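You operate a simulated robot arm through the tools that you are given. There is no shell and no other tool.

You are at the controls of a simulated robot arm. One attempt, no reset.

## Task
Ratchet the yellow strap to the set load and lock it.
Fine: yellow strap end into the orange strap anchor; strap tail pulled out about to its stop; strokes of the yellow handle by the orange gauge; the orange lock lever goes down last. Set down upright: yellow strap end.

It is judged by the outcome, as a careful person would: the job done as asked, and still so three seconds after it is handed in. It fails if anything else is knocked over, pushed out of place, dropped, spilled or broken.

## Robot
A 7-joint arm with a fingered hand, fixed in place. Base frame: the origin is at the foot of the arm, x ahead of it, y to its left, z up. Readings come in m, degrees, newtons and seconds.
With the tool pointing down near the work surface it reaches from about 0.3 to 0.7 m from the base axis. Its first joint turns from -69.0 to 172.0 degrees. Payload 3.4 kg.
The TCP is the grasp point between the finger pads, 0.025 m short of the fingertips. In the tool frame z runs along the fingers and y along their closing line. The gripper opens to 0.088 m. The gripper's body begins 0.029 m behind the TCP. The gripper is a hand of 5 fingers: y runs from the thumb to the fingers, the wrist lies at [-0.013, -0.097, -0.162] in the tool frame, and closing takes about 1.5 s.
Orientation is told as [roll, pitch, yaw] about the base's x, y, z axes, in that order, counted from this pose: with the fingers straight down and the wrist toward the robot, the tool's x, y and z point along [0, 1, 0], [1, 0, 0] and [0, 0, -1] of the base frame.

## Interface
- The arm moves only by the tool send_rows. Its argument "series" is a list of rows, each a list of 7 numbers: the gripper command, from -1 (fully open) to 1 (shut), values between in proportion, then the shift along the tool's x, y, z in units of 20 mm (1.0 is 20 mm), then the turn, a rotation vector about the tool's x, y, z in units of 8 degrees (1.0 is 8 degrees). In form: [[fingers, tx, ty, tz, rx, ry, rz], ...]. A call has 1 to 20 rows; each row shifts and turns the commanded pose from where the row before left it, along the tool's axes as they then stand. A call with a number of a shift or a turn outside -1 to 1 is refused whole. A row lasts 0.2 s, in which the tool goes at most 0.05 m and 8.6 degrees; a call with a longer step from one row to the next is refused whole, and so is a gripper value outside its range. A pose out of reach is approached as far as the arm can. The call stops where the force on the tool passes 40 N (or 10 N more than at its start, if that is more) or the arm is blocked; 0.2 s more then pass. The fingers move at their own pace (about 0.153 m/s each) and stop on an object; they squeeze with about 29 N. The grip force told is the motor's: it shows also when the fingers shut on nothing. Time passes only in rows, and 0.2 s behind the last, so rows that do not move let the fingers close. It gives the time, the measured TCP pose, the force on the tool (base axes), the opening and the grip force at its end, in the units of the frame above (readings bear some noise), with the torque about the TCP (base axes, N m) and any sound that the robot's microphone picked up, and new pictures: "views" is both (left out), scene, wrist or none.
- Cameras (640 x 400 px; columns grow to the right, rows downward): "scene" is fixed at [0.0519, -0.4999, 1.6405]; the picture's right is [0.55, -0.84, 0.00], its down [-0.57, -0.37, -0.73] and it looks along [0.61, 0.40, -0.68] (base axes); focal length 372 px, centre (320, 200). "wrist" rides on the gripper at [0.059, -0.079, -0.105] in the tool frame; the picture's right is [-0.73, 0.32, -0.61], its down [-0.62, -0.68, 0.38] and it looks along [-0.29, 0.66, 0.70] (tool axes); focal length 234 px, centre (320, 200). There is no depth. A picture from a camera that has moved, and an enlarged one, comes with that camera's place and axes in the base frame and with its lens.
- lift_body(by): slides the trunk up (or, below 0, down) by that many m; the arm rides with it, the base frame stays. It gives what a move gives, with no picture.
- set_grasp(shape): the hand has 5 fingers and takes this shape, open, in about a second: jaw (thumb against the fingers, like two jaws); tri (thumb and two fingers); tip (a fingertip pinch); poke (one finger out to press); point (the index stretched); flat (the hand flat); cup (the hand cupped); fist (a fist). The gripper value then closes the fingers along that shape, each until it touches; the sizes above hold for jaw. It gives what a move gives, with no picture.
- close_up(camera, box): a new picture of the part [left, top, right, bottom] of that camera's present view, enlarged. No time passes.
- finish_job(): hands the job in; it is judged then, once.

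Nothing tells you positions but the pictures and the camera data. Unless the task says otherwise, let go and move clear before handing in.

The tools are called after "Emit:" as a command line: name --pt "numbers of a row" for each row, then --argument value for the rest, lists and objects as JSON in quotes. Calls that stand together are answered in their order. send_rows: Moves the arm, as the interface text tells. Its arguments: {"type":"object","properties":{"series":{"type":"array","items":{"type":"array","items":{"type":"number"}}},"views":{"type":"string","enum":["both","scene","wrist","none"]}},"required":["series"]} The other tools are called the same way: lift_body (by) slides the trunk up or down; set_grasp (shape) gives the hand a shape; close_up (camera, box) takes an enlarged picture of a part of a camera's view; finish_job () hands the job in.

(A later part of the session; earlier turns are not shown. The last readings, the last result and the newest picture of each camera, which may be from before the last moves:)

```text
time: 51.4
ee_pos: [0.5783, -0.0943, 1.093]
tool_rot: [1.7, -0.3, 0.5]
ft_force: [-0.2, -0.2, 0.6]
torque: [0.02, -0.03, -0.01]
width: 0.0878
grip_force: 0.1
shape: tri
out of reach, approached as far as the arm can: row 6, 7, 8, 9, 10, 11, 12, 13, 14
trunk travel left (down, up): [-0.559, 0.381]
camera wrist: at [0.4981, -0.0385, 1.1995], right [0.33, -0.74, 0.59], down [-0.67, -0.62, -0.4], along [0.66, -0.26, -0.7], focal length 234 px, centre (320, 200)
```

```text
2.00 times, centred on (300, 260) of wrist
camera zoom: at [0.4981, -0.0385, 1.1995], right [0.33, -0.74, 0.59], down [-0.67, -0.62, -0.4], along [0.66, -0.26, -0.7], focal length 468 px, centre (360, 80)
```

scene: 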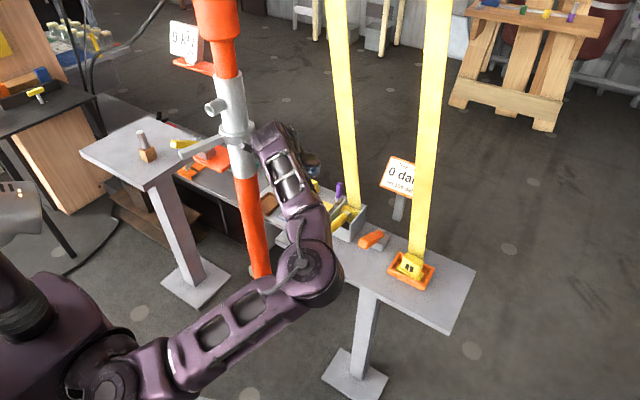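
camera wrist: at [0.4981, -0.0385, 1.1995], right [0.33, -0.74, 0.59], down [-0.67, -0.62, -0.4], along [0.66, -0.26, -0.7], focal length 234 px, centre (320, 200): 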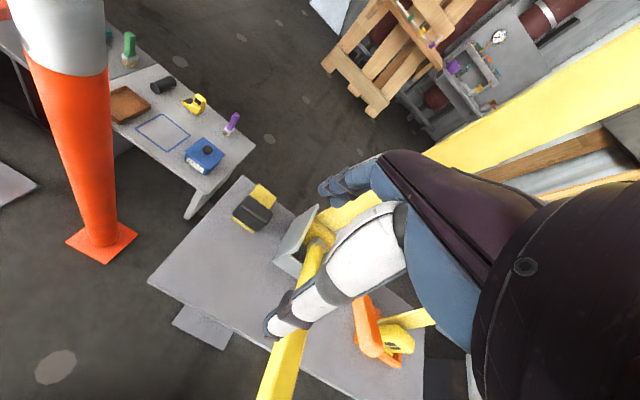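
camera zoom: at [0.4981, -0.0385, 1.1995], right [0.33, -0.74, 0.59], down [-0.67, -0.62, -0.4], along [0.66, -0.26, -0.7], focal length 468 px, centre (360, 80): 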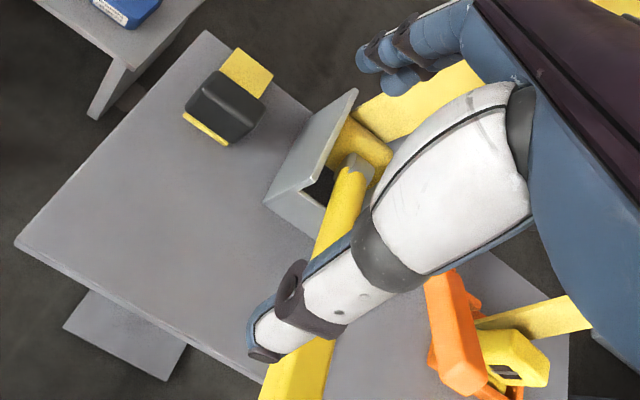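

With the hand vertical at this height the wrist is above the shoulder and the arm runs out. I'll raise the trunk a bit, tilt 8° forward, and bring the hand down with the arm so the forearm slopes downward.

Emit:
lift_body --by 0.12

Emit:
send_rows --pt "-1 0.5 0 0.9 -1 0 0" --pt "-1 0.5 0 0.9 0 0 0" --pt "-1 0.5 0 0.9 0 0 0" --pt "-1 0 0 0.9 0 0 0" --pt "-1 0 0 0.9 0 0 0" --pt "-1 0 0 0.9 0 0 0" --pt "-1 0 0 0.9 0 0 0" --pt "-1 0 0 0.9 0 0 0" --pt "-1 0 0 0.9 0 0 0" --pt "-1 0 0 0 0 0 0" --views "both"

```text
time: 52.9
ee_pos: [0.5792, -0.0943, 1.2122]
tool_rot: [1.6, -0.3, 0.5]
ft_force: [0.4, 0.1, 0.0]
torque: [0.01, 0.0, 0.04]
width: 0.088
grip_force: 0.0
shape: tri
trunk travel left (down, up): [-0.679, 0.261]
```

```text
time: 55.1
ee_pos: [0.5818, -0.086, 1.059]
tool_rot: [1.8, -8.3, 0.3]
ft_force: [-0.9, -0.2, 0.1]
torque: [0.01, 0.0, -0.05]
width: 0.0878
grip_force: 0.1
shape: tri
out of reach, approached as far as the arm can: row 3, 5, 6, 7, 8, 9
trunk travel left (down, up): [-0.679, 0.261]
camera wrist: at [0.4869, -0.0295, 1.1533], right [0.24, -0.74, 0.62], down [-0.61, -0.61, -0.5], along [0.75, -0.26, -0.6], focal length 234 px, centre (320, 200)
```

scene: 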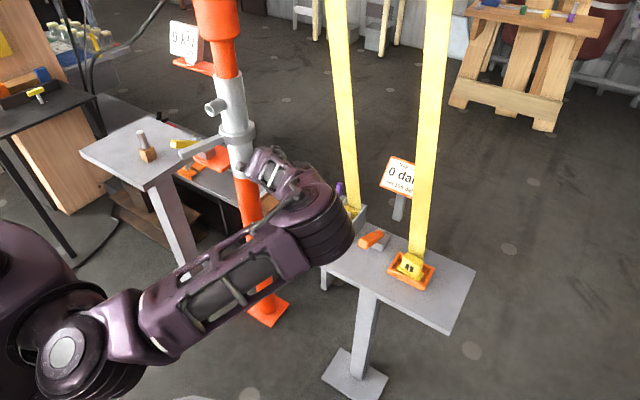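
wrist: 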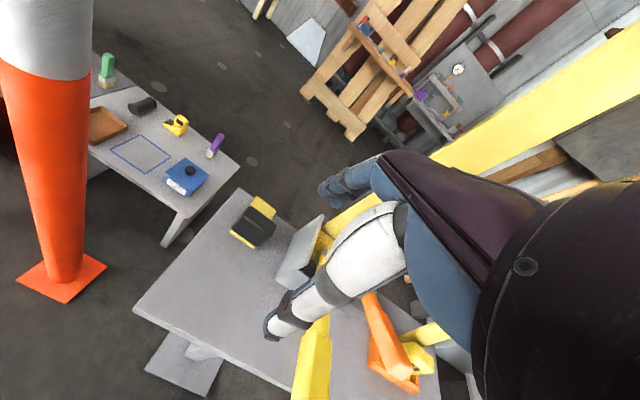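

The elbow is folded and forcing the wrist. Tilting forward frees it, so I'll tilt to about 32° and shift left a little, clear of the handle, before going lower.

Emit:
send_rows --pt "-1 0 0 0 -1 0 0" --pt "-1 0 0 0 -1 0 0" --pt "-1 0 0 0 -1 0 0" --pt "-1 0.9 0 0 0 0 0" --pt "-1 0.9 0 0 0 0 0" --pt "-1 0 0 0 0 0 0" --views "none"

```text
time: 56.5
ee_pos: [0.5708, -0.0788, 1.0774]
tool_rot: [2.0, -32.3, -0.5]
ft_force: [0.1, 0.2, -0.3]
torque: [0.03, -0.01, 0.03]
width: 0.0877
grip_force: 0.1
shape: tri
out of reach, approached as far as the arm can: row 3, 4, 5
trunk travel left (down, up): [-0.679, 0.261]
```

Emit:
send_rows --pt "-1 0 -0.8 -0.5 0 0 0" --pt "-1 0 -0.8 -0.5 0 0 0" --pt "-1 0 -0.8 -0.5 0 0 0" --pt "-1 0 0 0 0 0 0" --views "both"

```text
time: 57.5
ee_pos: [0.5147, -0.0791, 1.0763]
tool_rot: [1.9, -32.2, -0.7]
ft_force: [0.3, -0.1, 0.0]
torque: [-0.03, -0.01, -0.04]
width: 0.088
grip_force: 0.1
shape: tri
trunk travel left (down, up): [-0.679, 0.261]
camera wrist: at [0.3905, -0.0212, 1.1254], right [-0.04, -0.75, 0.66], down [-0.37, -0.61, -0.71], along [0.93, -0.28, -0.25], focal length 234 px, centre (320, 200)
```

scene: 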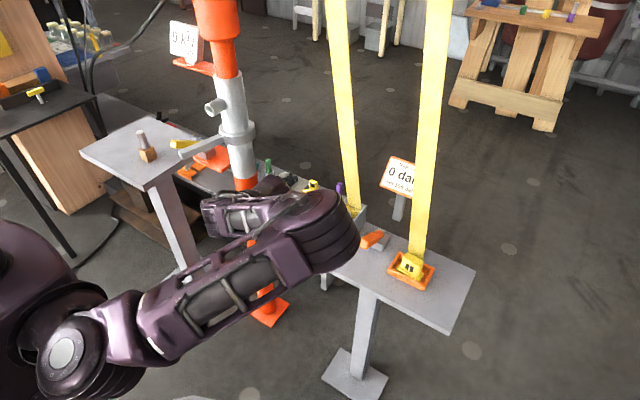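
wrist: 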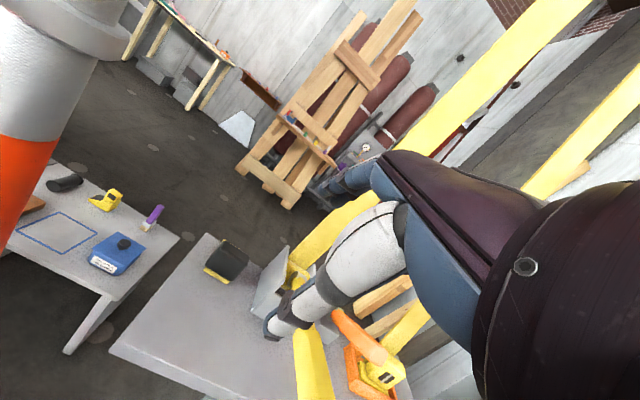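

The IK keeps the elbow out and the forearm pointing left, so the hand should yaw left while passing this zone. I'll yaw +24°, extend forward over the bench, then straighten once the arm is stretched.

Emit:
send_rows --pt "-1 0 0 0 0 0.53 -0.848" --pt "-1 0 0 0 0 0.53 -0.848" --pt "-1 0 0 0 0 0.53 -0.848" --pt "-1 0 0 0 0 0 0" --views "none"

```text
time: 58.5
ee_pos: [0.5149, -0.0776, 1.0768]
tool_rot: [1.7, -32.8, 23.7]
ft_force: [-0.2, 0.0, 0.2]
torque: [-0.01, 0.01, 0.01]
width: 0.0882
grip_force: 0.1
shape: tri
trunk travel left (down, up): [-0.679, 0.261]
```

Emit:
send_rows --pt "-1 -0.27 0.83 0.52 0 0 0" --pt "-1 -0.27 0.83 0.52 0 0 0" --pt "-1 -0.27 0.83 0.52 0 0 0" --pt "-1 -0.27 0.83 0.52 0 0 0" --pt "-1 -0.27 0.83 0.52 0 0 0" --pt "-1 0 0 0 0 0 0" --views "none"

```text
time: 59.9
ee_pos: [0.6137, -0.0637, 1.0785]
tool_rot: [1.7, -33.0, 23.6]
ft_force: [-0.1, 0.2, 0.3]
torque: [0.03, 0.0, 0.0]
width: 0.088
grip_force: 0.1
shape: tri
trunk travel left (down, up): [-0.679, 0.261]
```

Emit:
send_rows --pt "-1 -0.27 0.83 0.52 0 0 0" --pt "-1 -0.27 0.83 0.52 0 0 0" --pt "-1 -0.27 0.83 0.52 0 0 0" --pt "-1 -0.1 0.3 0.19 0 0 0" --pt "-1 0 0 0 0 0 0" --views "both"

```text
time: 61.1
ee_pos: [0.6575, -0.076, 1.0938]
tool_rot: [1.8, -32.9, 23.7]
ft_force: [-0.4, 0.2, -0.3]
torque: [-0.01, 0.0, 0.0]
width: 0.0881
grip_force: 0.1
shape: tri
out of reach, approached as far as the arm can: row 2, 3, 4
trunk travel left (down, up): [-0.679, 0.261]
camera wrist: at [0.5196, -0.073, 1.1415], right [0.25, -0.7, 0.67], down [-0.08, -0.7, -0.71], along [0.96, 0.13, -0.23], focal length 234 px, centre (320, 200)
```

scene: 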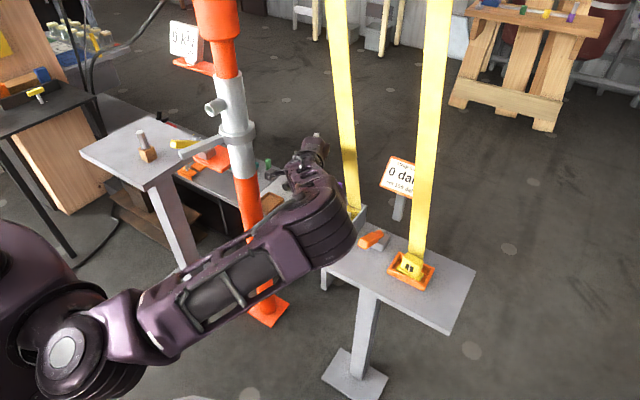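
wrist: 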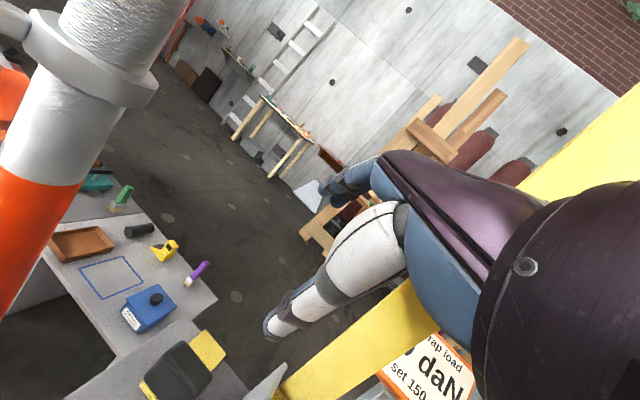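

Emit:
send_rows --pt "-1 0 -0.53 0.848 0 0 0" --pt "-1 0 -0.53 0.848 0 0 0" --pt "-1 0 0 0 0 0 0" --views "none"

Emit:
send_rows --pt "-1 -0.2 0.39 0.24 0 0 0" --pt "-1 -0.2 0.39 0.24 0 0 0" --pt "-1 0 0 0 0 0 0" --views "none"

```text
time: 61.9
ee_pos: [0.6438, -0.0848, 1.0629]
tool_rot: [1.5, -33.1, 23.6]
ft_force: [-0.9, -0.4, 0.0]
torque: [0.03, -0.03, 0.01]
width: 0.088
grip_force: 0.2
shape: tri
out of reach, approached as far as the arm can: row 1, 2
trunk travel left (down, up): [-0.679, 0.261]
```

```text
time: 62.7
ee_pos: [0.6559, -0.0927, 1.0708]
tool_rot: [1.8, -33.0, 23.6]
ft_force: [-1.0, -0.2, -0.2]
torque: [-0.02, -0.02, -0.02]
width: 0.0878
grip_force: 0.1
shape: tri
out of reach, approached as far as the arm can: row 1, 2
trunk travel left (down, up): [-0.679, 0.261]
```

Reach shrinks as the hand goes down relative to the shoulder, so the shoulder must be higher than I thought. I'll raise the hand with the arm here, square it up, and then use the trunk to come down.

Emit:
send_rows --pt "-1 0.2 0.76 -0.8 0 0 0" --pt "-1 0.2 0.76 -0.8 0 0 0" --pt "-1 0.2 0.76 -0.8 0 0 0" --pt "-1 0.2 0.76 -0.8 0 0 0" --pt "-1 0.2 0.76 -0.8 0 0 0" --pt "-1 0.2 0.76 -0.8 0 0 0" --pt "-1 0 0 0 0 0 0" --views "none"

Emit:
send_rows --pt "-1 0 0 0 1 0 0" --pt "-1 0 0 0 1 0 0" --pt "-1 0 0 0 0 0 0" --views "none"

```text
time: 64.3
ee_pos: [0.6691, -0.0638, 1.2029]
tool_rot: [1.7, -32.8, 23.6]
ft_force: [0.1, 0.3, 0.5]
torque: [0.02, 0.02, 0.0]
width: 0.0877
grip_force: 0.1
shape: tri
trunk travel left (down, up): [-0.679, 0.261]
```

```text
time: 65.1
ee_pos: [0.6512, -0.0769, 1.1999]
tool_rot: [1.5, -16.8, 24.1]
ft_force: [-0.5, 0.3, -0.1]
torque: [-0.03, -0.01, 0.02]
width: 0.0883
grip_force: 0.2
shape: tri
out of reach, approached as far as the arm can: row 1, 2
trunk travel left (down, up): [-0.679, 0.261]
```

Emit:
send_rows --pt "-1 0 -0.25 0.84 0 0 0" --pt "-1 0 -0.25 0.84 0 0 0" --pt "-1 0 -0.25 0.84 0 0 0" --pt "-1 -0.3 0.8 0.25 0 0 0" --pt "-1 -0.3 0.8 0.25 0 0 0" --pt "-1 0 0 0 0 0 0" --views "both"

```text
time: 66.5
ee_pos: [0.6621, -0.0884, 1.1477]
tool_rot: [1.5, -17.0, 24.0]
ft_force: [0.8, -0.2, 0.4]
torque: [-0.01, 0.02, -0.02]
width: 0.0882
grip_force: 0.0
shape: tri
out of reach, approached as far as the arm can: row 4, 5
trunk travel left (down, up): [-0.679, 0.261]
camera wrist: at [0.5405, -0.0808, 1.2277], right [0.43, -0.62, 0.66], down [-0.24, -0.78, -0.58], along [0.87, 0.09, -0.48], focal length 234 px, centre (320, 200)
```

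scene: 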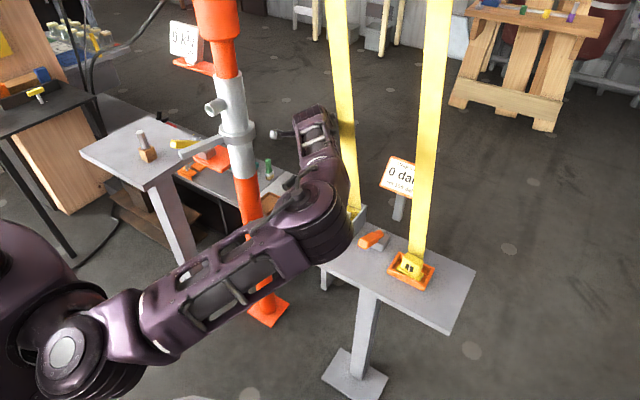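
wrist: 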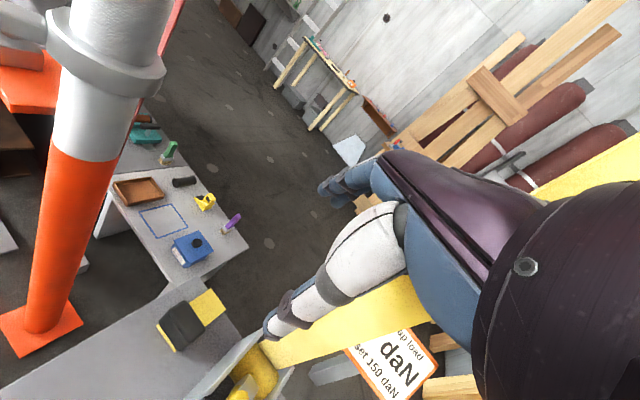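

Emit:
send_rows --pt "-1 0.3 -0.29 0.95 0 0 0" --pt "-1 0.3 -0.29 0.95 0 0 0" --pt "-1 0.3 -0.29 0.95 0 0 0" --pt "-1 0 -0.29 0.95 0 0 0" --pt "-1 0 0 0 0 0 0" --views "none"

Emit:
send_rows --pt "-1 -0.3 0.8 0.25 0 0 0" --pt "-1 -0.3 0.8 0.25 0 0 0" --pt "-1 0 0 0 0 0 0" --views "none"

```text
time: 67.7
ee_pos: [0.6385, -0.0824, 1.0751]
tool_rot: [1.4, -16.8, 24.1]
ft_force: [0.1, -0.6, -0.6]
torque: [0.0, -0.01, 0.0]
width: 0.0882
grip_force: 0.0
shape: tri
out of reach, approached as far as the arm can: row 2, 3, 4
trunk travel left (down, up): [-0.679, 0.261]
```

```text
time: 68.5
ee_pos: [0.652, -0.0967, 1.0836]
tool_rot: [1.5, -17.0, 24.1]
ft_force: [-0.4, -0.4, -0.2]
torque: [-0.02, 0.02, -0.04]
width: 0.0879
grip_force: 0.2
shape: tri
out of reach, approached as far as the arm can: row 1, 2
trunk travel left (down, up): [-0.679, 0.261]
```

The elbow appears parked at a fixed point while the forearm reaches out on a sphere, so the limit is in the arm branch rather than the hand. I'll retract to the left near the body and see where the elbow goes, to look for a better branch.

Emit:
send_rows --pt "-1 0.8 -0.65 -0.45 0 0 0" --pt "-1 0.8 -0.65 -0.45 0 0 0" --pt "-1 0.8 -0.65 -0.45 0 0 0" --pt "-1 0.8 -0.65 -0.45 0 0 0" --pt "-1 0.8 -0.65 -0.45 0 0 0" --pt "-1 0.8 -0.65 -0.45 0 0 0" --pt "-1 0.8 -0.65 -0.45 0 0 0" --pt "-1 0.8 -0.65 -0.45 0 0 0" --pt "-1 0.8 -0.65 -0.45 0 0 0" --pt "-1 0.8 -0.65 -0.45 0 0 0" --pt "-1 0 0 0 0 0 0" --views "both"

```text
time: 70.9
ee_pos: [0.4491, -0.0144, 1.135]
tool_rot: [1.4, -16.9, 24.0]
ft_force: [-0.3, 0.3, -0.8]
torque: [-0.01, -0.01, 0.01]
width: 0.088
grip_force: 0.0
shape: tri
trunk travel left (down, up): [-0.679, 0.261]
camera wrist: at [0.3286, -0.0049, 1.2139], right [0.43, -0.62, 0.66], down [-0.24, -0.78, -0.58], along [0.87, 0.09, -0.48], focal length 234 px, centre (320, 200)
```

scene: 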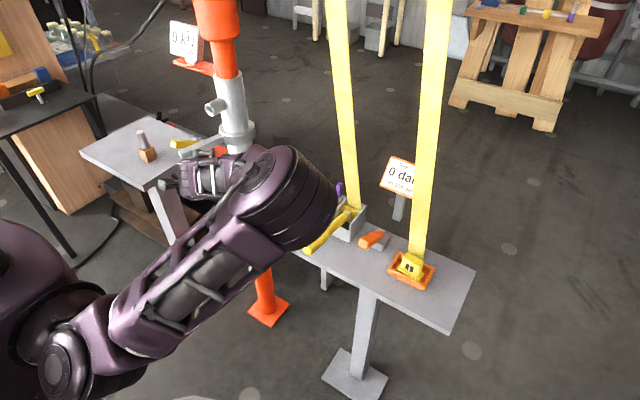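
wrist: 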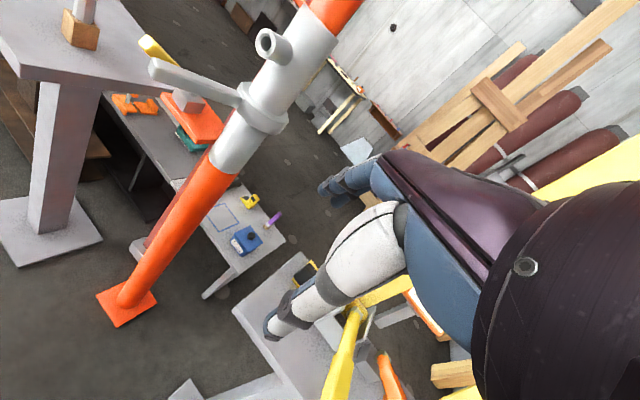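

Emit:
send_rows --pt "-1 0.914 0.389 0.119 0 0 0" --pt "-1 0.914 0.389 0.119 0 0 0" --pt "-1 0.914 0.389 0.119 0 0 0" --pt "-1 0.914 0.389 0.119 0 0 0" --pt "-1 0.914 0.389 0.119 0 0 0" --pt "-1 0 0 0 0 0 0" --views "scene"

```text
time: 72.3
ee_pos: [0.4475, 0.0243, 1.1355]
tool_rot: [1.5, -16.9, 24.1]
ft_force: [-0.3, -0.2, -0.2]
torque: [-0.02, 0.04, 0.02]
width: 0.0881
grip_force: 0.1
shape: tri
out of reach, approached as far as the arm can: row 3, 4, 5
trunk travel left (down, up): [-0.679, 0.261]
```

scene: 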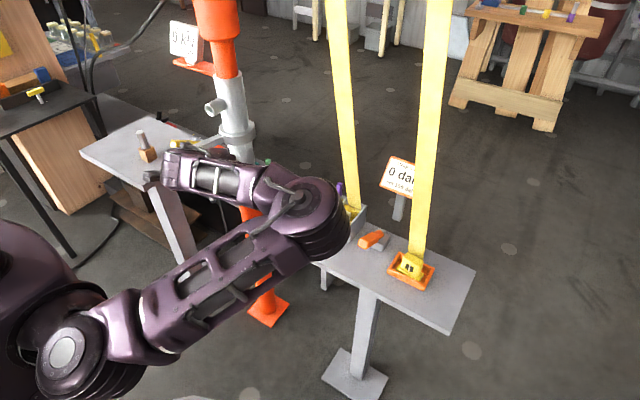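

The elbow can't come further inward, so a straight pinch on the tab is out of reach. A single stretched finger hooked behind the tab should reach it, so I'll try the "point" and "poke" shapes here in free air to see where the fingertip lies.

Emit:
set_grasp --shape "point"

Emit:
send_rows --pt "-1 0 0 0 0 0 0" --pt "-1 0 0 0 0 0 0" --views "both"

Emit:
set_grasp --shape "poke"

Emit:
send_rows --pt "-1 0 0 0 0 0 0" --pt "-1 0 0 0 0 0 0" --views "both"

```text
time: 73.2
ee_pos: [0.447, 0.0246, 1.1355]
tool_rot: [1.6, -16.9, 24.1]
ft_force: [-0.1, 0.4, 0.4]
torque: [-0.02, -0.03, -0.01]
width: 0.0805
grip_force: 0.0
shape: point
trunk travel left (down, up): [-0.679, 0.261]
```

```text
time: 73.8
ee_pos: [0.4481, 0.0244, 1.1364]
tool_rot: [1.5, -16.9, 24.0]
ft_force: [0.3, -0.4, -0.4]
torque: [-0.03, 0.0, 0.0]
width: 0.0806
grip_force: 0.0
shape: point
trunk travel left (down, up): [-0.679, 0.261]
camera wrist: at [0.3275, 0.033, 1.2151], right [0.43, -0.62, 0.66], down [-0.24, -0.78, -0.58], along [0.87, 0.09, -0.48], focal length 234 px, centre (320, 200)
```

scene: 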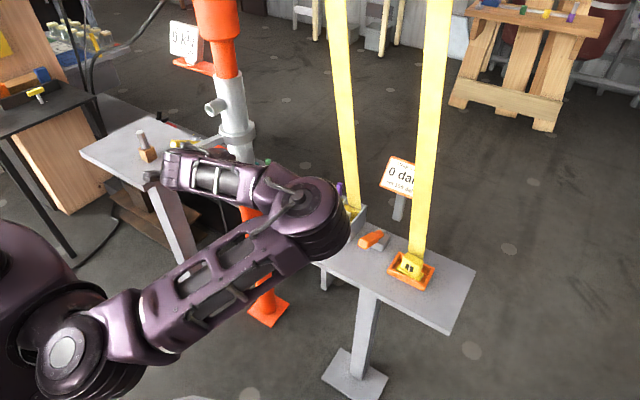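
wrist: 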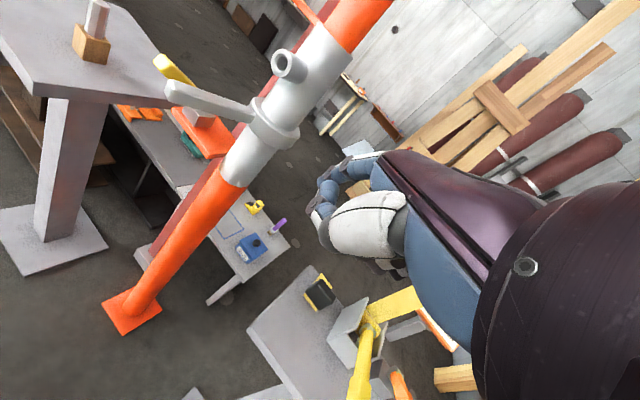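

```text
time: 74.7
ee_pos: [0.4484, 0.0253, 1.1364]
tool_rot: [1.4, -16.9, 24.1]
ft_force: [-0.4, 0.2, 0.3]
torque: [0.0, 0.0, -0.02]
width: 0.0
grip_force: 0.1
shape: poke
trunk travel left (down, up): [-0.679, 0.261]
```

```text
time: 75.3
ee_pos: [0.4479, 0.0239, 1.1356]
tool_rot: [1.5, -16.9, 24.2]
ft_force: [1.1, -0.3, -0.5]
torque: [-0.02, -0.01, 0.05]
width: 0.0002
grip_force: 0.1
shape: poke
trunk travel left (down, up): [-0.679, 0.261]
camera wrist: at [0.3275, 0.033, 1.2151], right [0.43, -0.62, 0.66], down [-0.24, -0.78, -0.58], along [0.87, 0.09, -0.48], focal length 234 px, centre (320, 200)
```

scene: 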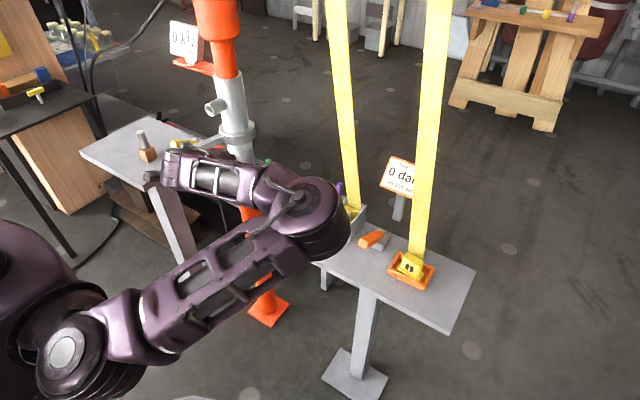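
wrist: 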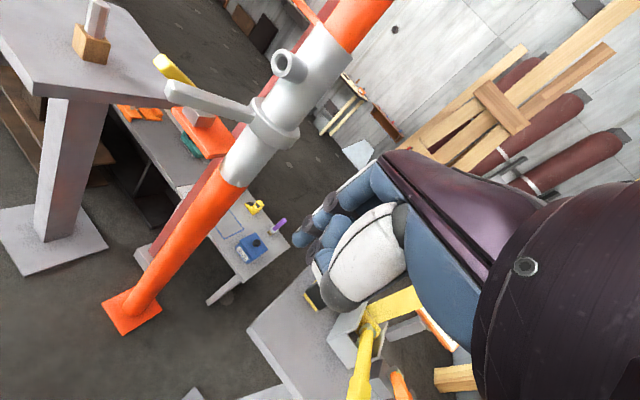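

Emit:
close_up --camera "wrist" --box '[260, 130, 440, 330]'

Emit:
set_grasp --shape "point"

Emit:
close_up --camera "wrist" --box '[260, 130, 440, 330]'

Emit:
set_grasp --shape "flat"

Emit:
close_up --camera "wrist" --box '[260, 130, 440, 330]'

```text
2.00 times, centred on (350, 230) of wrist
camera zoom: at [0.3275, 0.033, 1.2151], right [0.43, -0.62, 0.66], down [-0.24, -0.78, -0.58], along [0.87, 0.09, -0.48], focal length 468 px, centre (260, 140)
```

zoom: 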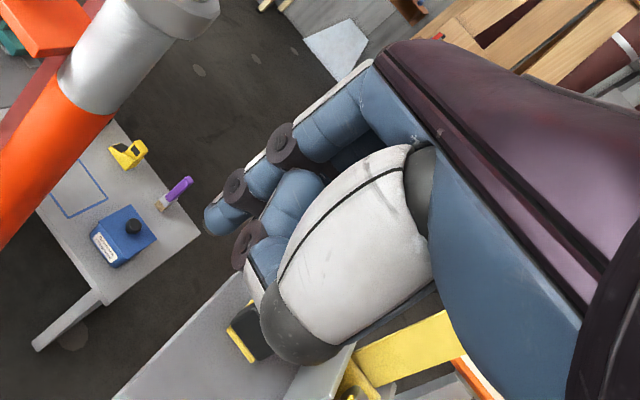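

```text
time: 76.2
ee_pos: [0.448, 0.0245, 1.1356]
tool_rot: [1.5, -16.9, 24.1]
ft_force: [0.3, 0.4, 0.0]
torque: [-0.01, -0.02, 0.03]
width: 0.0
grip_force: 0.1
shape: point
trunk travel left (down, up): [-0.679, 0.261]
```

```text
2.00 times, centred on (350, 230) of wrist
camera zoom: at [0.3275, 0.033, 1.2151], right [0.43, -0.62, 0.66], down [-0.24, -0.78, -0.58], along [0.87, 0.09, -0.48], focal length 468 px, centre (260, 140)
```

zoom: 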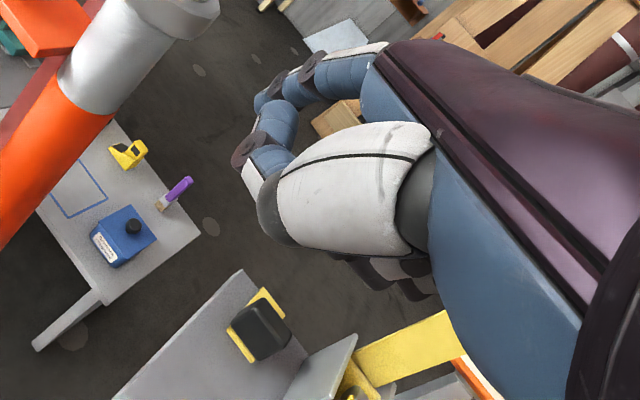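

```text
time: 77.1
ee_pos: [0.4483, 0.024, 1.1352]
tool_rot: [1.5, -16.9, 24.1]
ft_force: [-0.3, 0.7, 0.1]
torque: [-0.02, -0.02, 0.02]
width: 0.0808
grip_force: 0.1
shape: flat
trunk travel left (down, up): [-0.679, 0.261]
```

```text
2.00 times, centred on (350, 230) of wrist
camera zoom: at [0.3275, 0.033, 1.2151], right [0.43, -0.62, 0.66], down [-0.24, -0.78, -0.58], along [0.87, 0.09, -0.48], focal length 468 px, centre (260, 140)
```

zoom: 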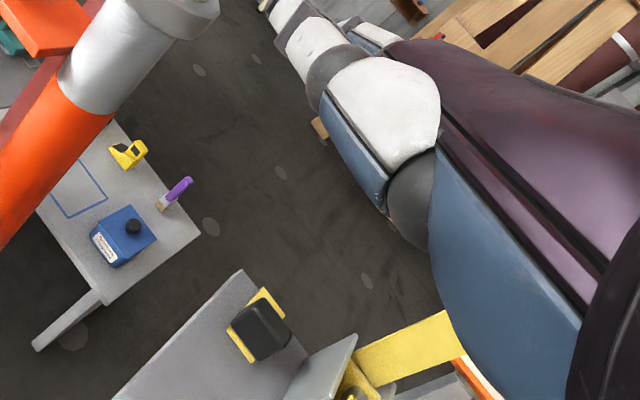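

Emit:
send_rows --pt "-1 0 0 0 0 0 0" --views "wrist"

Emit:
send_rows --pt "0 0 0 0 0 0 0" --pt "0 0 0 0 0 0 0" --pt "0 0 0 0 0 0 0" --pt "0 0 0 0 0 0 0" --views "wrist"

Emit:
set_grasp --shape "cup"

Emit:
send_rows --pt "-1 0 0 0 0 0 0" --pt "-1 0 0 0 0 0 0" --views "wrist"

```text
time: 77.5
ee_pos: [0.4488, 0.0239, 1.1349]
tool_rot: [1.5, -17.0, 24.1]
ft_force: [-0.9, 0.2, -0.5]
torque: [-0.01, 0.02, 0.03]
width: 0.0806
grip_force: 0.1
shape: flat
trunk travel left (down, up): [-0.679, 0.261]
camera wrist: at [0.3275, 0.033, 1.2151], right [0.43, -0.62, 0.66], down [-0.24, -0.78, -0.58], along [0.87, 0.09, -0.48], focal length 234 px, centre (320, 200)
```

wrist: 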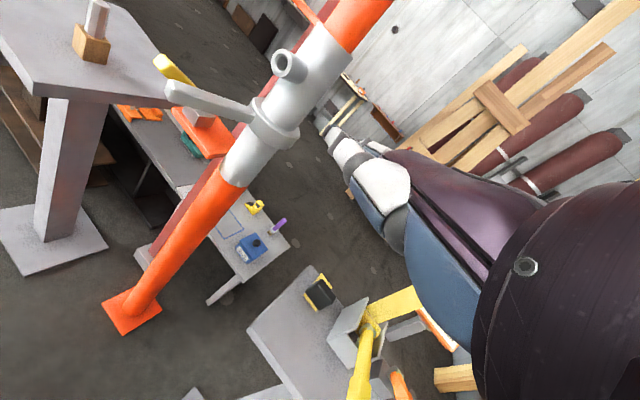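

```text
time: 78.5
ee_pos: [0.4478, 0.0243, 1.1353]
tool_rot: [1.5, -16.9, 24.0]
ft_force: [0.0, 0.4, 0.9]
torque: [-0.01, 0.01, 0.02]
width: 0.0807
grip_force: 0.0
shape: flat
trunk travel left (down, up): [-0.679, 0.261]
camera wrist: at [0.3275, 0.033, 1.2151], right [0.43, -0.62, 0.66], down [-0.24, -0.78, -0.58], along [0.87, 0.09, -0.48], focal length 234 px, centre (320, 200)
```

wrist: 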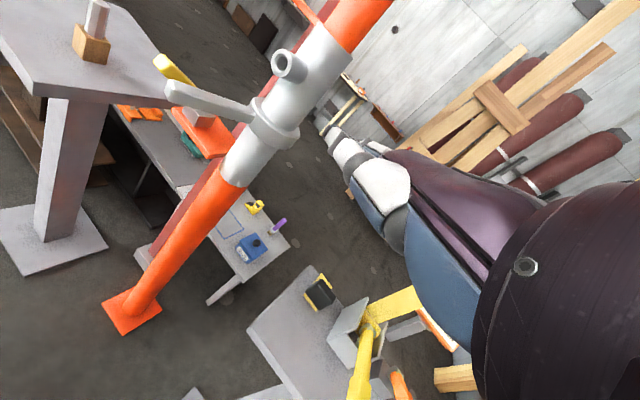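

```text
time: 79.4
ee_pos: [0.4487, 0.0232, 1.1348]
tool_rot: [1.5, -16.9, 24.1]
ft_force: [0.4, 0.2, -0.1]
torque: [0.02, 0.03, 0.01]
width: 0.0597
grip_force: 0.1
shape: cup
trunk travel left (down, up): [-0.679, 0.261]
```

```text
time: 80.0
ee_pos: [0.4491, 0.0235, 1.135]
tool_rot: [1.5, -16.9, 24.1]
ft_force: [0.2, 0.0, 0.0]
torque: [-0.04, 0.02, -0.03]
width: 0.0597
grip_force: 0.0
shape: cup
trunk travel left (down, up): [-0.679, 0.261]
camera wrist: at [0.3275, 0.033, 1.2151], right [0.43, -0.62, 0.66], down [-0.24, -0.78, -0.58], along [0.87, 0.09, -0.48], focal length 234 px, centre (320, 200)
```

wrist: 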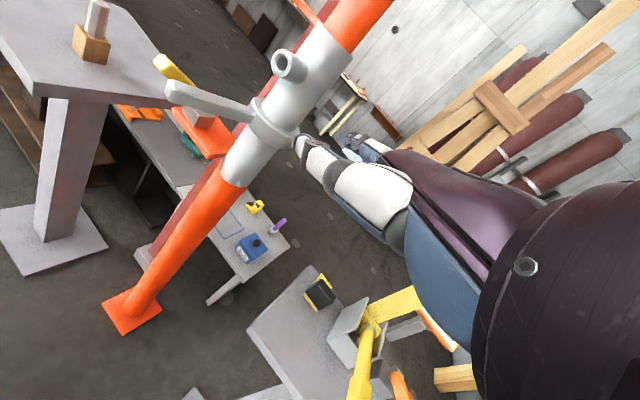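

Emit:
close_up --camera "wrist" --box '[270, 90, 430, 250]'

Emit:
send_rows --pt "-0.2 0 0 0 0 0 0" --pt "-0.2 0 0 0 0 0 0" --pt "-0.2 0 0 0 0 0 0" --pt "-0.2 0 0 0 0 0 0" --views "none"

Emit:
close_up --camera "wrist" --box '[270, 90, 430, 250]'

```text
2.50 times, centred on (350, 170) of wrist
camera zoom: at [0.3275, 0.033, 1.2151], right [0.43, -0.62, 0.66], down [-0.24, -0.78, -0.58], along [0.87, 0.09, -0.48], focal length 585 px, centre (245, 275)
```

zoom: 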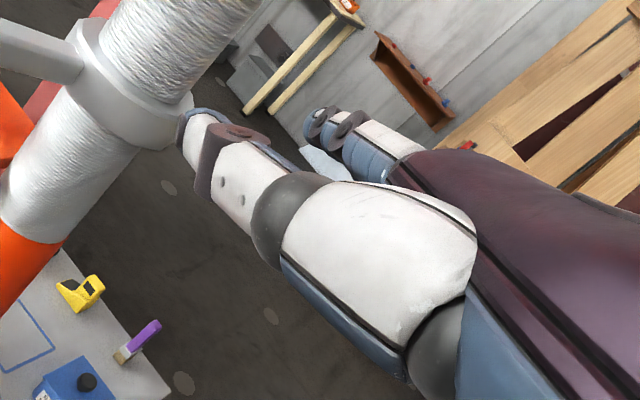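

```text
time: 81.0
ee_pos: [0.4488, 0.0246, 1.1361]
tool_rot: [1.5, -16.8, 24.1]
ft_force: [0.4, -0.1, 0.3]
torque: [0.02, -0.02, -0.01]
width: 0.0358
grip_force: 0.0
shape: tri
trunk travel left (down, up): [-0.679, 0.261]
```

```text
2.50 times, centred on (350, 170) of wrist
camera zoom: at [0.3275, 0.033, 1.2151], right [0.43, -0.62, 0.66], down [-0.24, -0.78, -0.58], along [0.87, 0.09, -0.48], focal length 585 px, centre (245, 275)
```

zoom: 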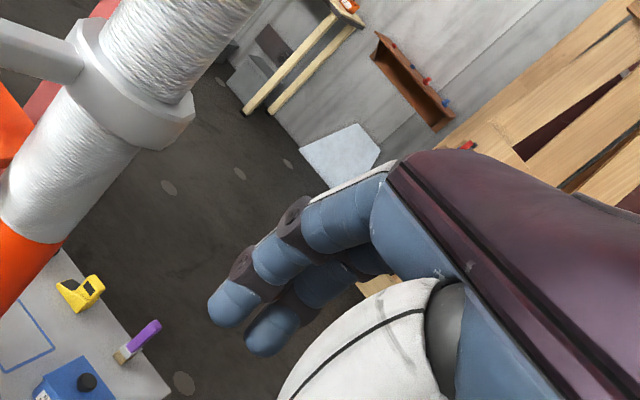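

Emit:
set_grasp --shape "point"

Emit:
send_rows --pt "-1 0 0 0 0 0 0" --pt "-1 0 0 0 0 0 0" --pt "-1 0 0 0 0 0 0" --views "none"

Emit:
close_up --camera "wrist" --box '[270, 90, 430, 290]'

Emit:
set_grasp --shape "cup"

Emit:
close_up --camera "wrist" --box '[280, 90, 400, 180]'

```text
time: 81.9
ee_pos: [0.4487, 0.0237, 1.1352]
tool_rot: [1.5, -16.9, 24.2]
ft_force: [0.4, 1.1, -0.2]
torque: [0.01, -0.01, 0.03]
width: 0.0802
grip_force: 0.1
shape: point
trunk travel left (down, up): [-0.679, 0.261]
```

```text
time: 82.7
ee_pos: [0.4478, 0.0235, 1.1346]
tool_rot: [1.5, -16.9, 24.2]
ft_force: [0.8, 0.6, 0.0]
torque: [0.02, 0.03, -0.04]
width: 0.0804
grip_force: 0.1
shape: point
trunk travel left (down, up): [-0.679, 0.261]
```

```text
2.00 times, centred on (350, 190) of wrist
camera zoom: at [0.3275, 0.033, 1.2151], right [0.43, -0.62, 0.66], down [-0.24, -0.78, -0.58], along [0.87, 0.09, -0.48], focal length 468 px, centre (260, 220)
```

zoom: 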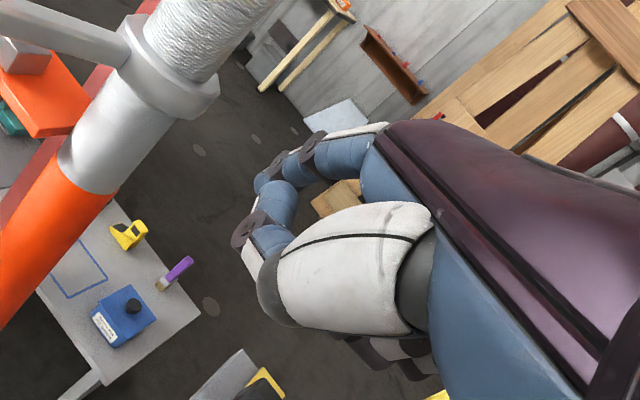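

```text
time: 83.6
ee_pos: [0.4484, 0.0236, 1.1356]
tool_rot: [1.5, -17.0, 24.1]
ft_force: [-0.3, 0.1, 0.5]
torque: [-0.02, 0.0, -0.01]
width: 0.0598
grip_force: 0.2
shape: cup
trunk travel left (down, up): [-0.679, 0.261]
```

```text
4.44 times, centred on (340, 135) of wrist
camera zoom: at [0.3275, 0.033, 1.2151], right [0.43, -0.62, 0.66], down [-0.24, -0.78, -0.58], along [0.87, 0.09, -0.48], focal length 1041 px, centre (231, 489)
```

zoom: 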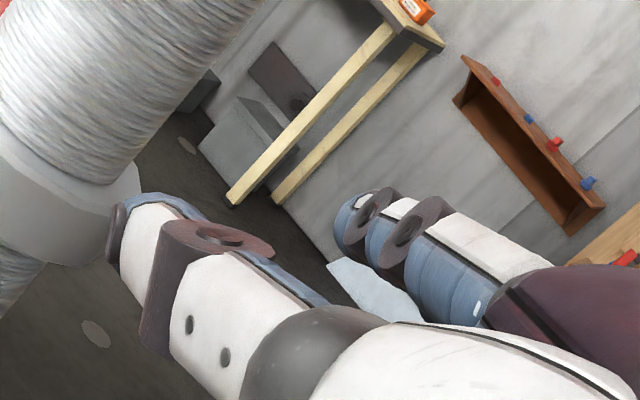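

"Point" gives a good hook: index straight down along the tool axis, about (0.008, 0.067, 0.032) in tool frame, with the other fingers folded up out of the way. I'll set it and move above the tab with yaw 24° and tilt 17°, which I've already found reachable.

Emit:
set_grasp --shape "point"

Emit:
send_rows --pt "-1 -0.95 0.684 0.182 0 0 0" --pt "-1 -0.95 0.684 0.182 0 0 0" --pt "-1 -0.95 0.684 0.182 0 0 0" --pt "-1 -0.95 0.684 0.182 0 0 0" --pt "-1 -0.95 0.684 0.182 0 0 0" --pt "-1 -0.95 0.684 0.182 0 0 0" --pt "-1 -0.95 0.684 0.182 0 0 0" --pt "-1 -0.95 0.684 0.182 0 0 0" --pt "-1 -0.95 0.684 0.182 0 0 0" --pt "-1 -0.95 0.684 0.182 0 0 0" --pt "-1 0 0 0 0 0 0" --views "both"

Emit:
close_up --camera "wrist" --box '[120, 120, 400, 400]'

```text
time: 84.5
ee_pos: [0.4477, 0.0246, 1.1366]
tool_rot: [1.5, -16.9, 24.1]
ft_force: [-0.5, 0.4, -1.0]
torque: [-0.02, 0.0, -0.02]
width: 0.0
grip_force: 0.0
shape: point
trunk travel left (down, up): [-0.679, 0.261]
```

```text
time: 86.9
ee_pos: [0.655, -0.0898, 1.1372]
tool_rot: [1.4, -17.0, 24.0]
ft_force: [0.5, 0.1, 0.3]
torque: [0.0, 0.01, -0.04]
width: 0.0002
grip_force: 0.0
shape: point
trunk travel left (down, up): [-0.679, 0.261]
camera wrist: at [0.5343, -0.0812, 1.2171], right [0.43, -0.62, 0.66], down [-0.24, -0.78, -0.58], along [0.87, 0.09, -0.48], focal length 234 px, centre (320, 200)
```

scene: 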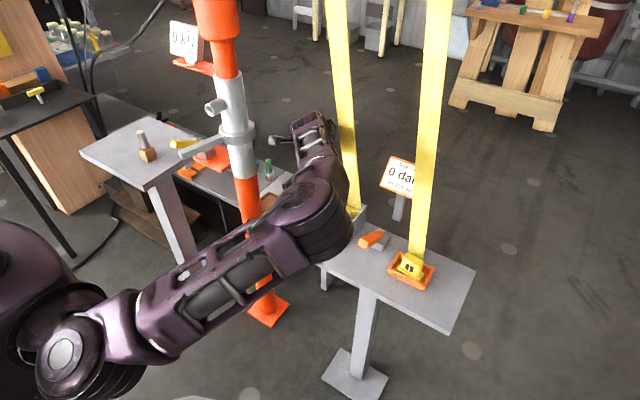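
wrist: 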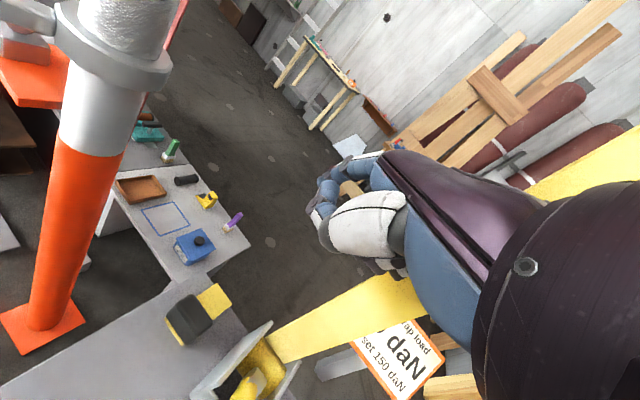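

```text
1.43 times, centred on (260, 260) of wrist
camera zoom: at [0.5343, -0.0812, 1.2171], right [0.43, -0.62, 0.66], down [-0.24, -0.78, -0.58], along [0.87, 0.09, -0.48], focal length 334 px, centre (406, 114)
```

zoom: 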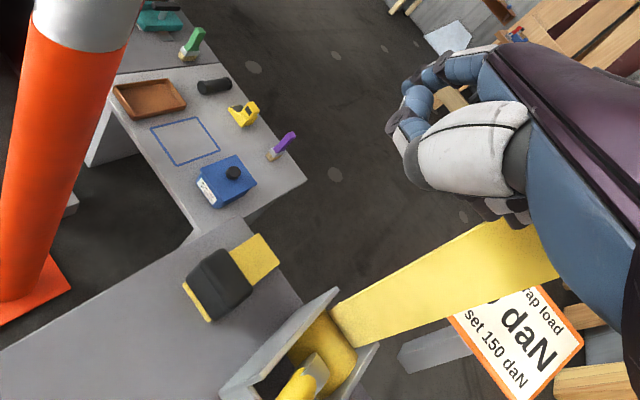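

In position with no reach trouble. Now I'll roll the hand about the wrist–fingertip line to lift the folded fingers away from the ratchet wall.

Emit:
send_rows --pt "-1 -0.74 0.25 -0.13 0 0 0" --pt "-1 0 0 0 -0.084 -0.643 -0.761" --pt "-1 0 0 0 -0.084 -0.643 -0.761" --pt "-1 0 0 0 -0.084 -0.643 -0.761" --pt "-1 0 0 0 -0.063 -0.48 -0.57" --pt "-1 0 0 0 0 0 0" --views "both"

Emit:
close_up --camera "wrist" --box '[120, 120, 400, 400]'

Emit:
close_up --camera "scene" --box '[260, 90, 400, 230]'

```text
time: 88.3
ee_pos: [0.6668, -0.1018, 1.141]
tool_rot: [-24.8, -14.8, 47.8]
ft_force: [-0.2, -0.7, -0.5]
torque: [0.03, 0.01, 0.0]
width: 0.0001
grip_force: 0.0
shape: point
trunk travel left (down, up): [-0.679, 0.261]
camera wrist: at [0.5295, -0.1049, 1.1896], right [0.36, -0.2, 0.91], down [0.11, -0.96, -0.26], along [0.92, 0.19, -0.33], focal length 234 px, centre (320, 200)
```

scene: 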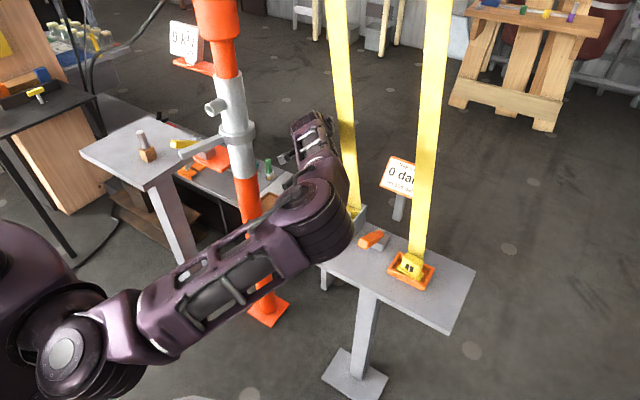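
wrist: 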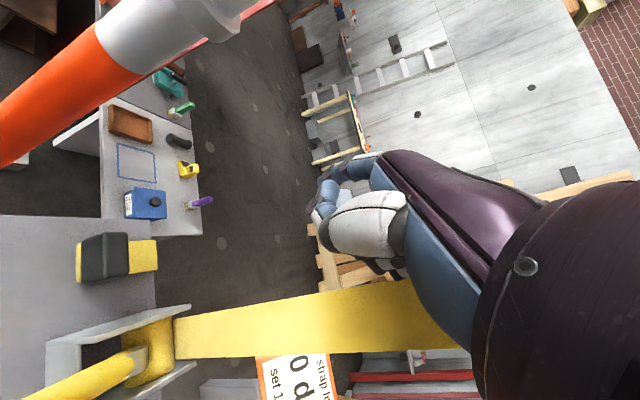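

```text
1.43 times, centred on (260, 260) of wrist
camera zoom: at [0.5295, -0.1049, 1.1896], right [0.36, -0.2, 0.91], down [0.11, -0.96, -0.26], along [0.92, 0.19, -0.33], focal length 334 px, centre (406, 114)
```

zoom: 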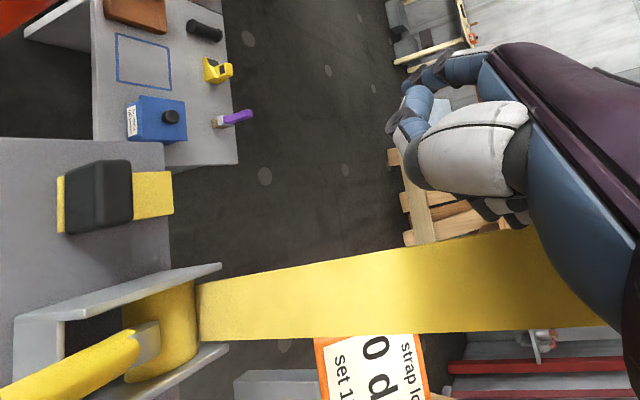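

```text
2.86 times, centred on (330, 160) of scene
camera zoom: at [0.0519, -0.4999, 1.6405], right [0.55, -0.84, 0.0], down [-0.57, -0.37, -0.73], along [0.61, 0.4, -0.68], focal length 1062 px, centre (291, 314)
```

zoom: 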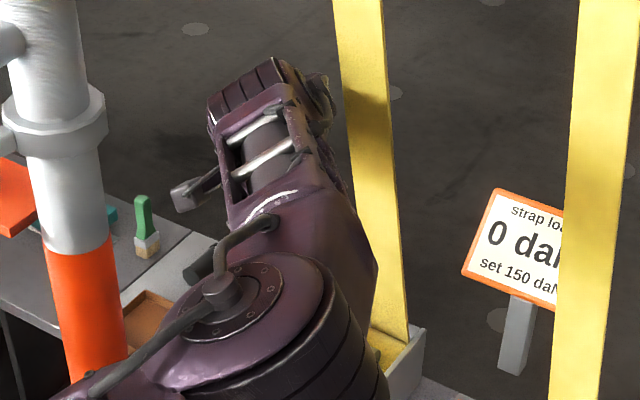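

Emit:
send_rows --pt "-1 -0.36 0.08 -0.03 0 0 0" --pt "-1 0 0 0 -0.084 -0.643 -0.761" --pt "-1 0 0 0 -0.063 -0.48 -0.57" --pt "-1 0 0 0 0 0 0" --views "none"

Emit:
lift_body --by -0.17

Emit:
send_rows --pt "-1 0 0 0 0 0 0" --views "both"

Emit:
close_up --camera "wrist" --box '[120, 120, 420, 400]'

Emit:
close_up --camera "scene" --box '[270, 130, 410, 270]'

```text
time: 89.3
ee_pos: [0.6701, -0.1054, 1.1446]
tool_rot: [-35.9, -10.4, 57.8]
ft_force: [-0.4, -0.4, 0.4]
torque: [0.0, -0.02, 0.02]
width: 0.0
grip_force: 0.2
shape: point
trunk travel left (down, up): [-0.679, 0.261]
```

```text
time: 91.2
ee_pos: [0.6718, -0.1036, 0.9736]
tool_rot: [-35.8, -10.3, 57.7]
ft_force: [-0.6, 0.4, -0.3]
torque: [-0.03, 0.01, 0.03]
width: 0.0
grip_force: 0.1
shape: point
trunk travel left (down, up): [-0.509, 0.431]
```

```text
time: 91.6
ee_pos: [0.6715, -0.1054, 0.9742]
tool_rot: [-35.8, -10.4, 57.8]
ft_force: [-0.4, 0.1, 0.0]
torque: [-0.02, 0.01, 0.01]
width: 0.0002
grip_force: 0.0
shape: point
trunk travel left (down, up): [-0.509, 0.431]
camera wrist: at [0.5315, -0.1193, 1.0107], right [0.28, 0.0, 0.96], down [0.25, -0.96, -0.07], along [0.93, 0.26, -0.27], focal length 234 px, centre (320, 200)
```

scene: 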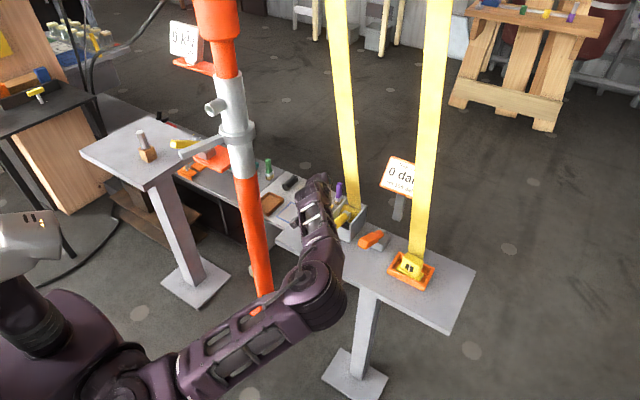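
wrist: 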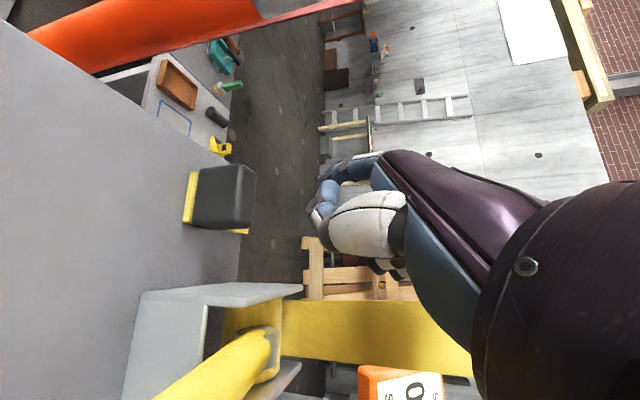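

```text
1.43 times, centred on (270, 260) of wrist
camera zoom: at [0.5315, -0.1193, 1.0107], right [0.28, 0.0, 0.96], down [0.25, -0.96, -0.07], along [0.93, 0.26, -0.27], focal length 334 px, centre (391, 114)
```

zoom: 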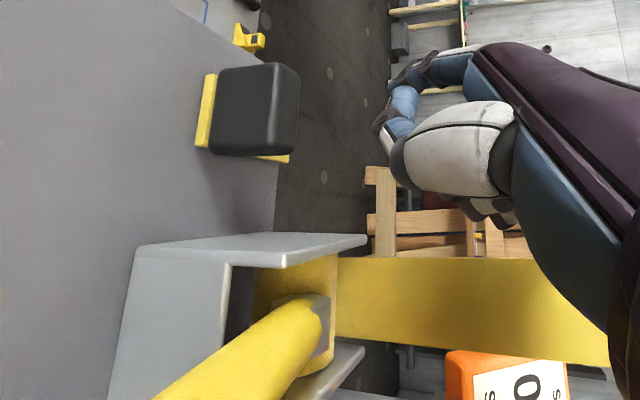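

```text
2.86 times, centred on (340, 200) of scene
camera zoom: at [0.0519, -0.4999, 1.6405], right [0.55, -0.84, 0.0], down [-0.57, -0.37, -0.73], along [0.61, 0.4, -0.68], focal length 1062 px, centre (263, 200)
```

zoom: 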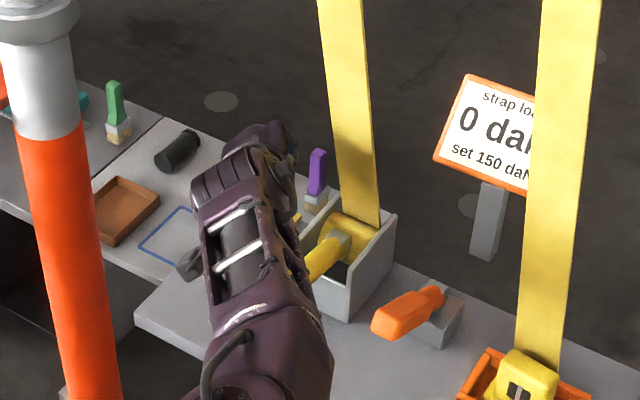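

The stretched index is longer than I first assumed and now points too far forward, so I'll undo that roll. I'll raise the trunk a bit and go to yaw 18°, tilt 13°, where the finger comes down steeper.

Emit:
lift_body --by 0.08

Emit:
send_rows --pt "-1 0 0 0 0.084 0.643 0.761" --pt "-1 0 0 0 0.084 0.643 0.761" --pt "-1 0 0 0 0.084 0.643 0.761" --pt "-1 0 0 0 0.084 0.643 0.761" --pt "-1 0 0 0 0.084 0.643 0.761" --pt "-1 0 0 0 0.021 0.16 0.19" --pt "-1 0 0 0 0 -0.219 0.717" --pt "-1 0 0 0 0.5 0 0" --pt "-1 0 0 0 0 0 0" --views "none"

```text
time: 92.8
ee_pos: [0.6711, -0.1047, 1.0538]
tool_rot: [-35.8, -10.4, 57.7]
ft_force: [0.6, 0.5, 0.0]
torque: [-0.02, -0.01, 0.02]
width: 0.0001
grip_force: 0.2
shape: point
trunk travel left (down, up): [-0.589, 0.351]
```

```text
time: 94.8
ee_pos: [0.6629, -0.1095, 1.0547]
tool_rot: [-0.2, -13.2, 19.6]
ft_force: [-0.1, 0.1, -0.4]
torque: [0.04, 0.02, -0.02]
width: 0.0
grip_force: 0.2
shape: point
out of reach, approached as far as the arm can: row 8
trunk travel left (down, up): [-0.589, 0.351]
```

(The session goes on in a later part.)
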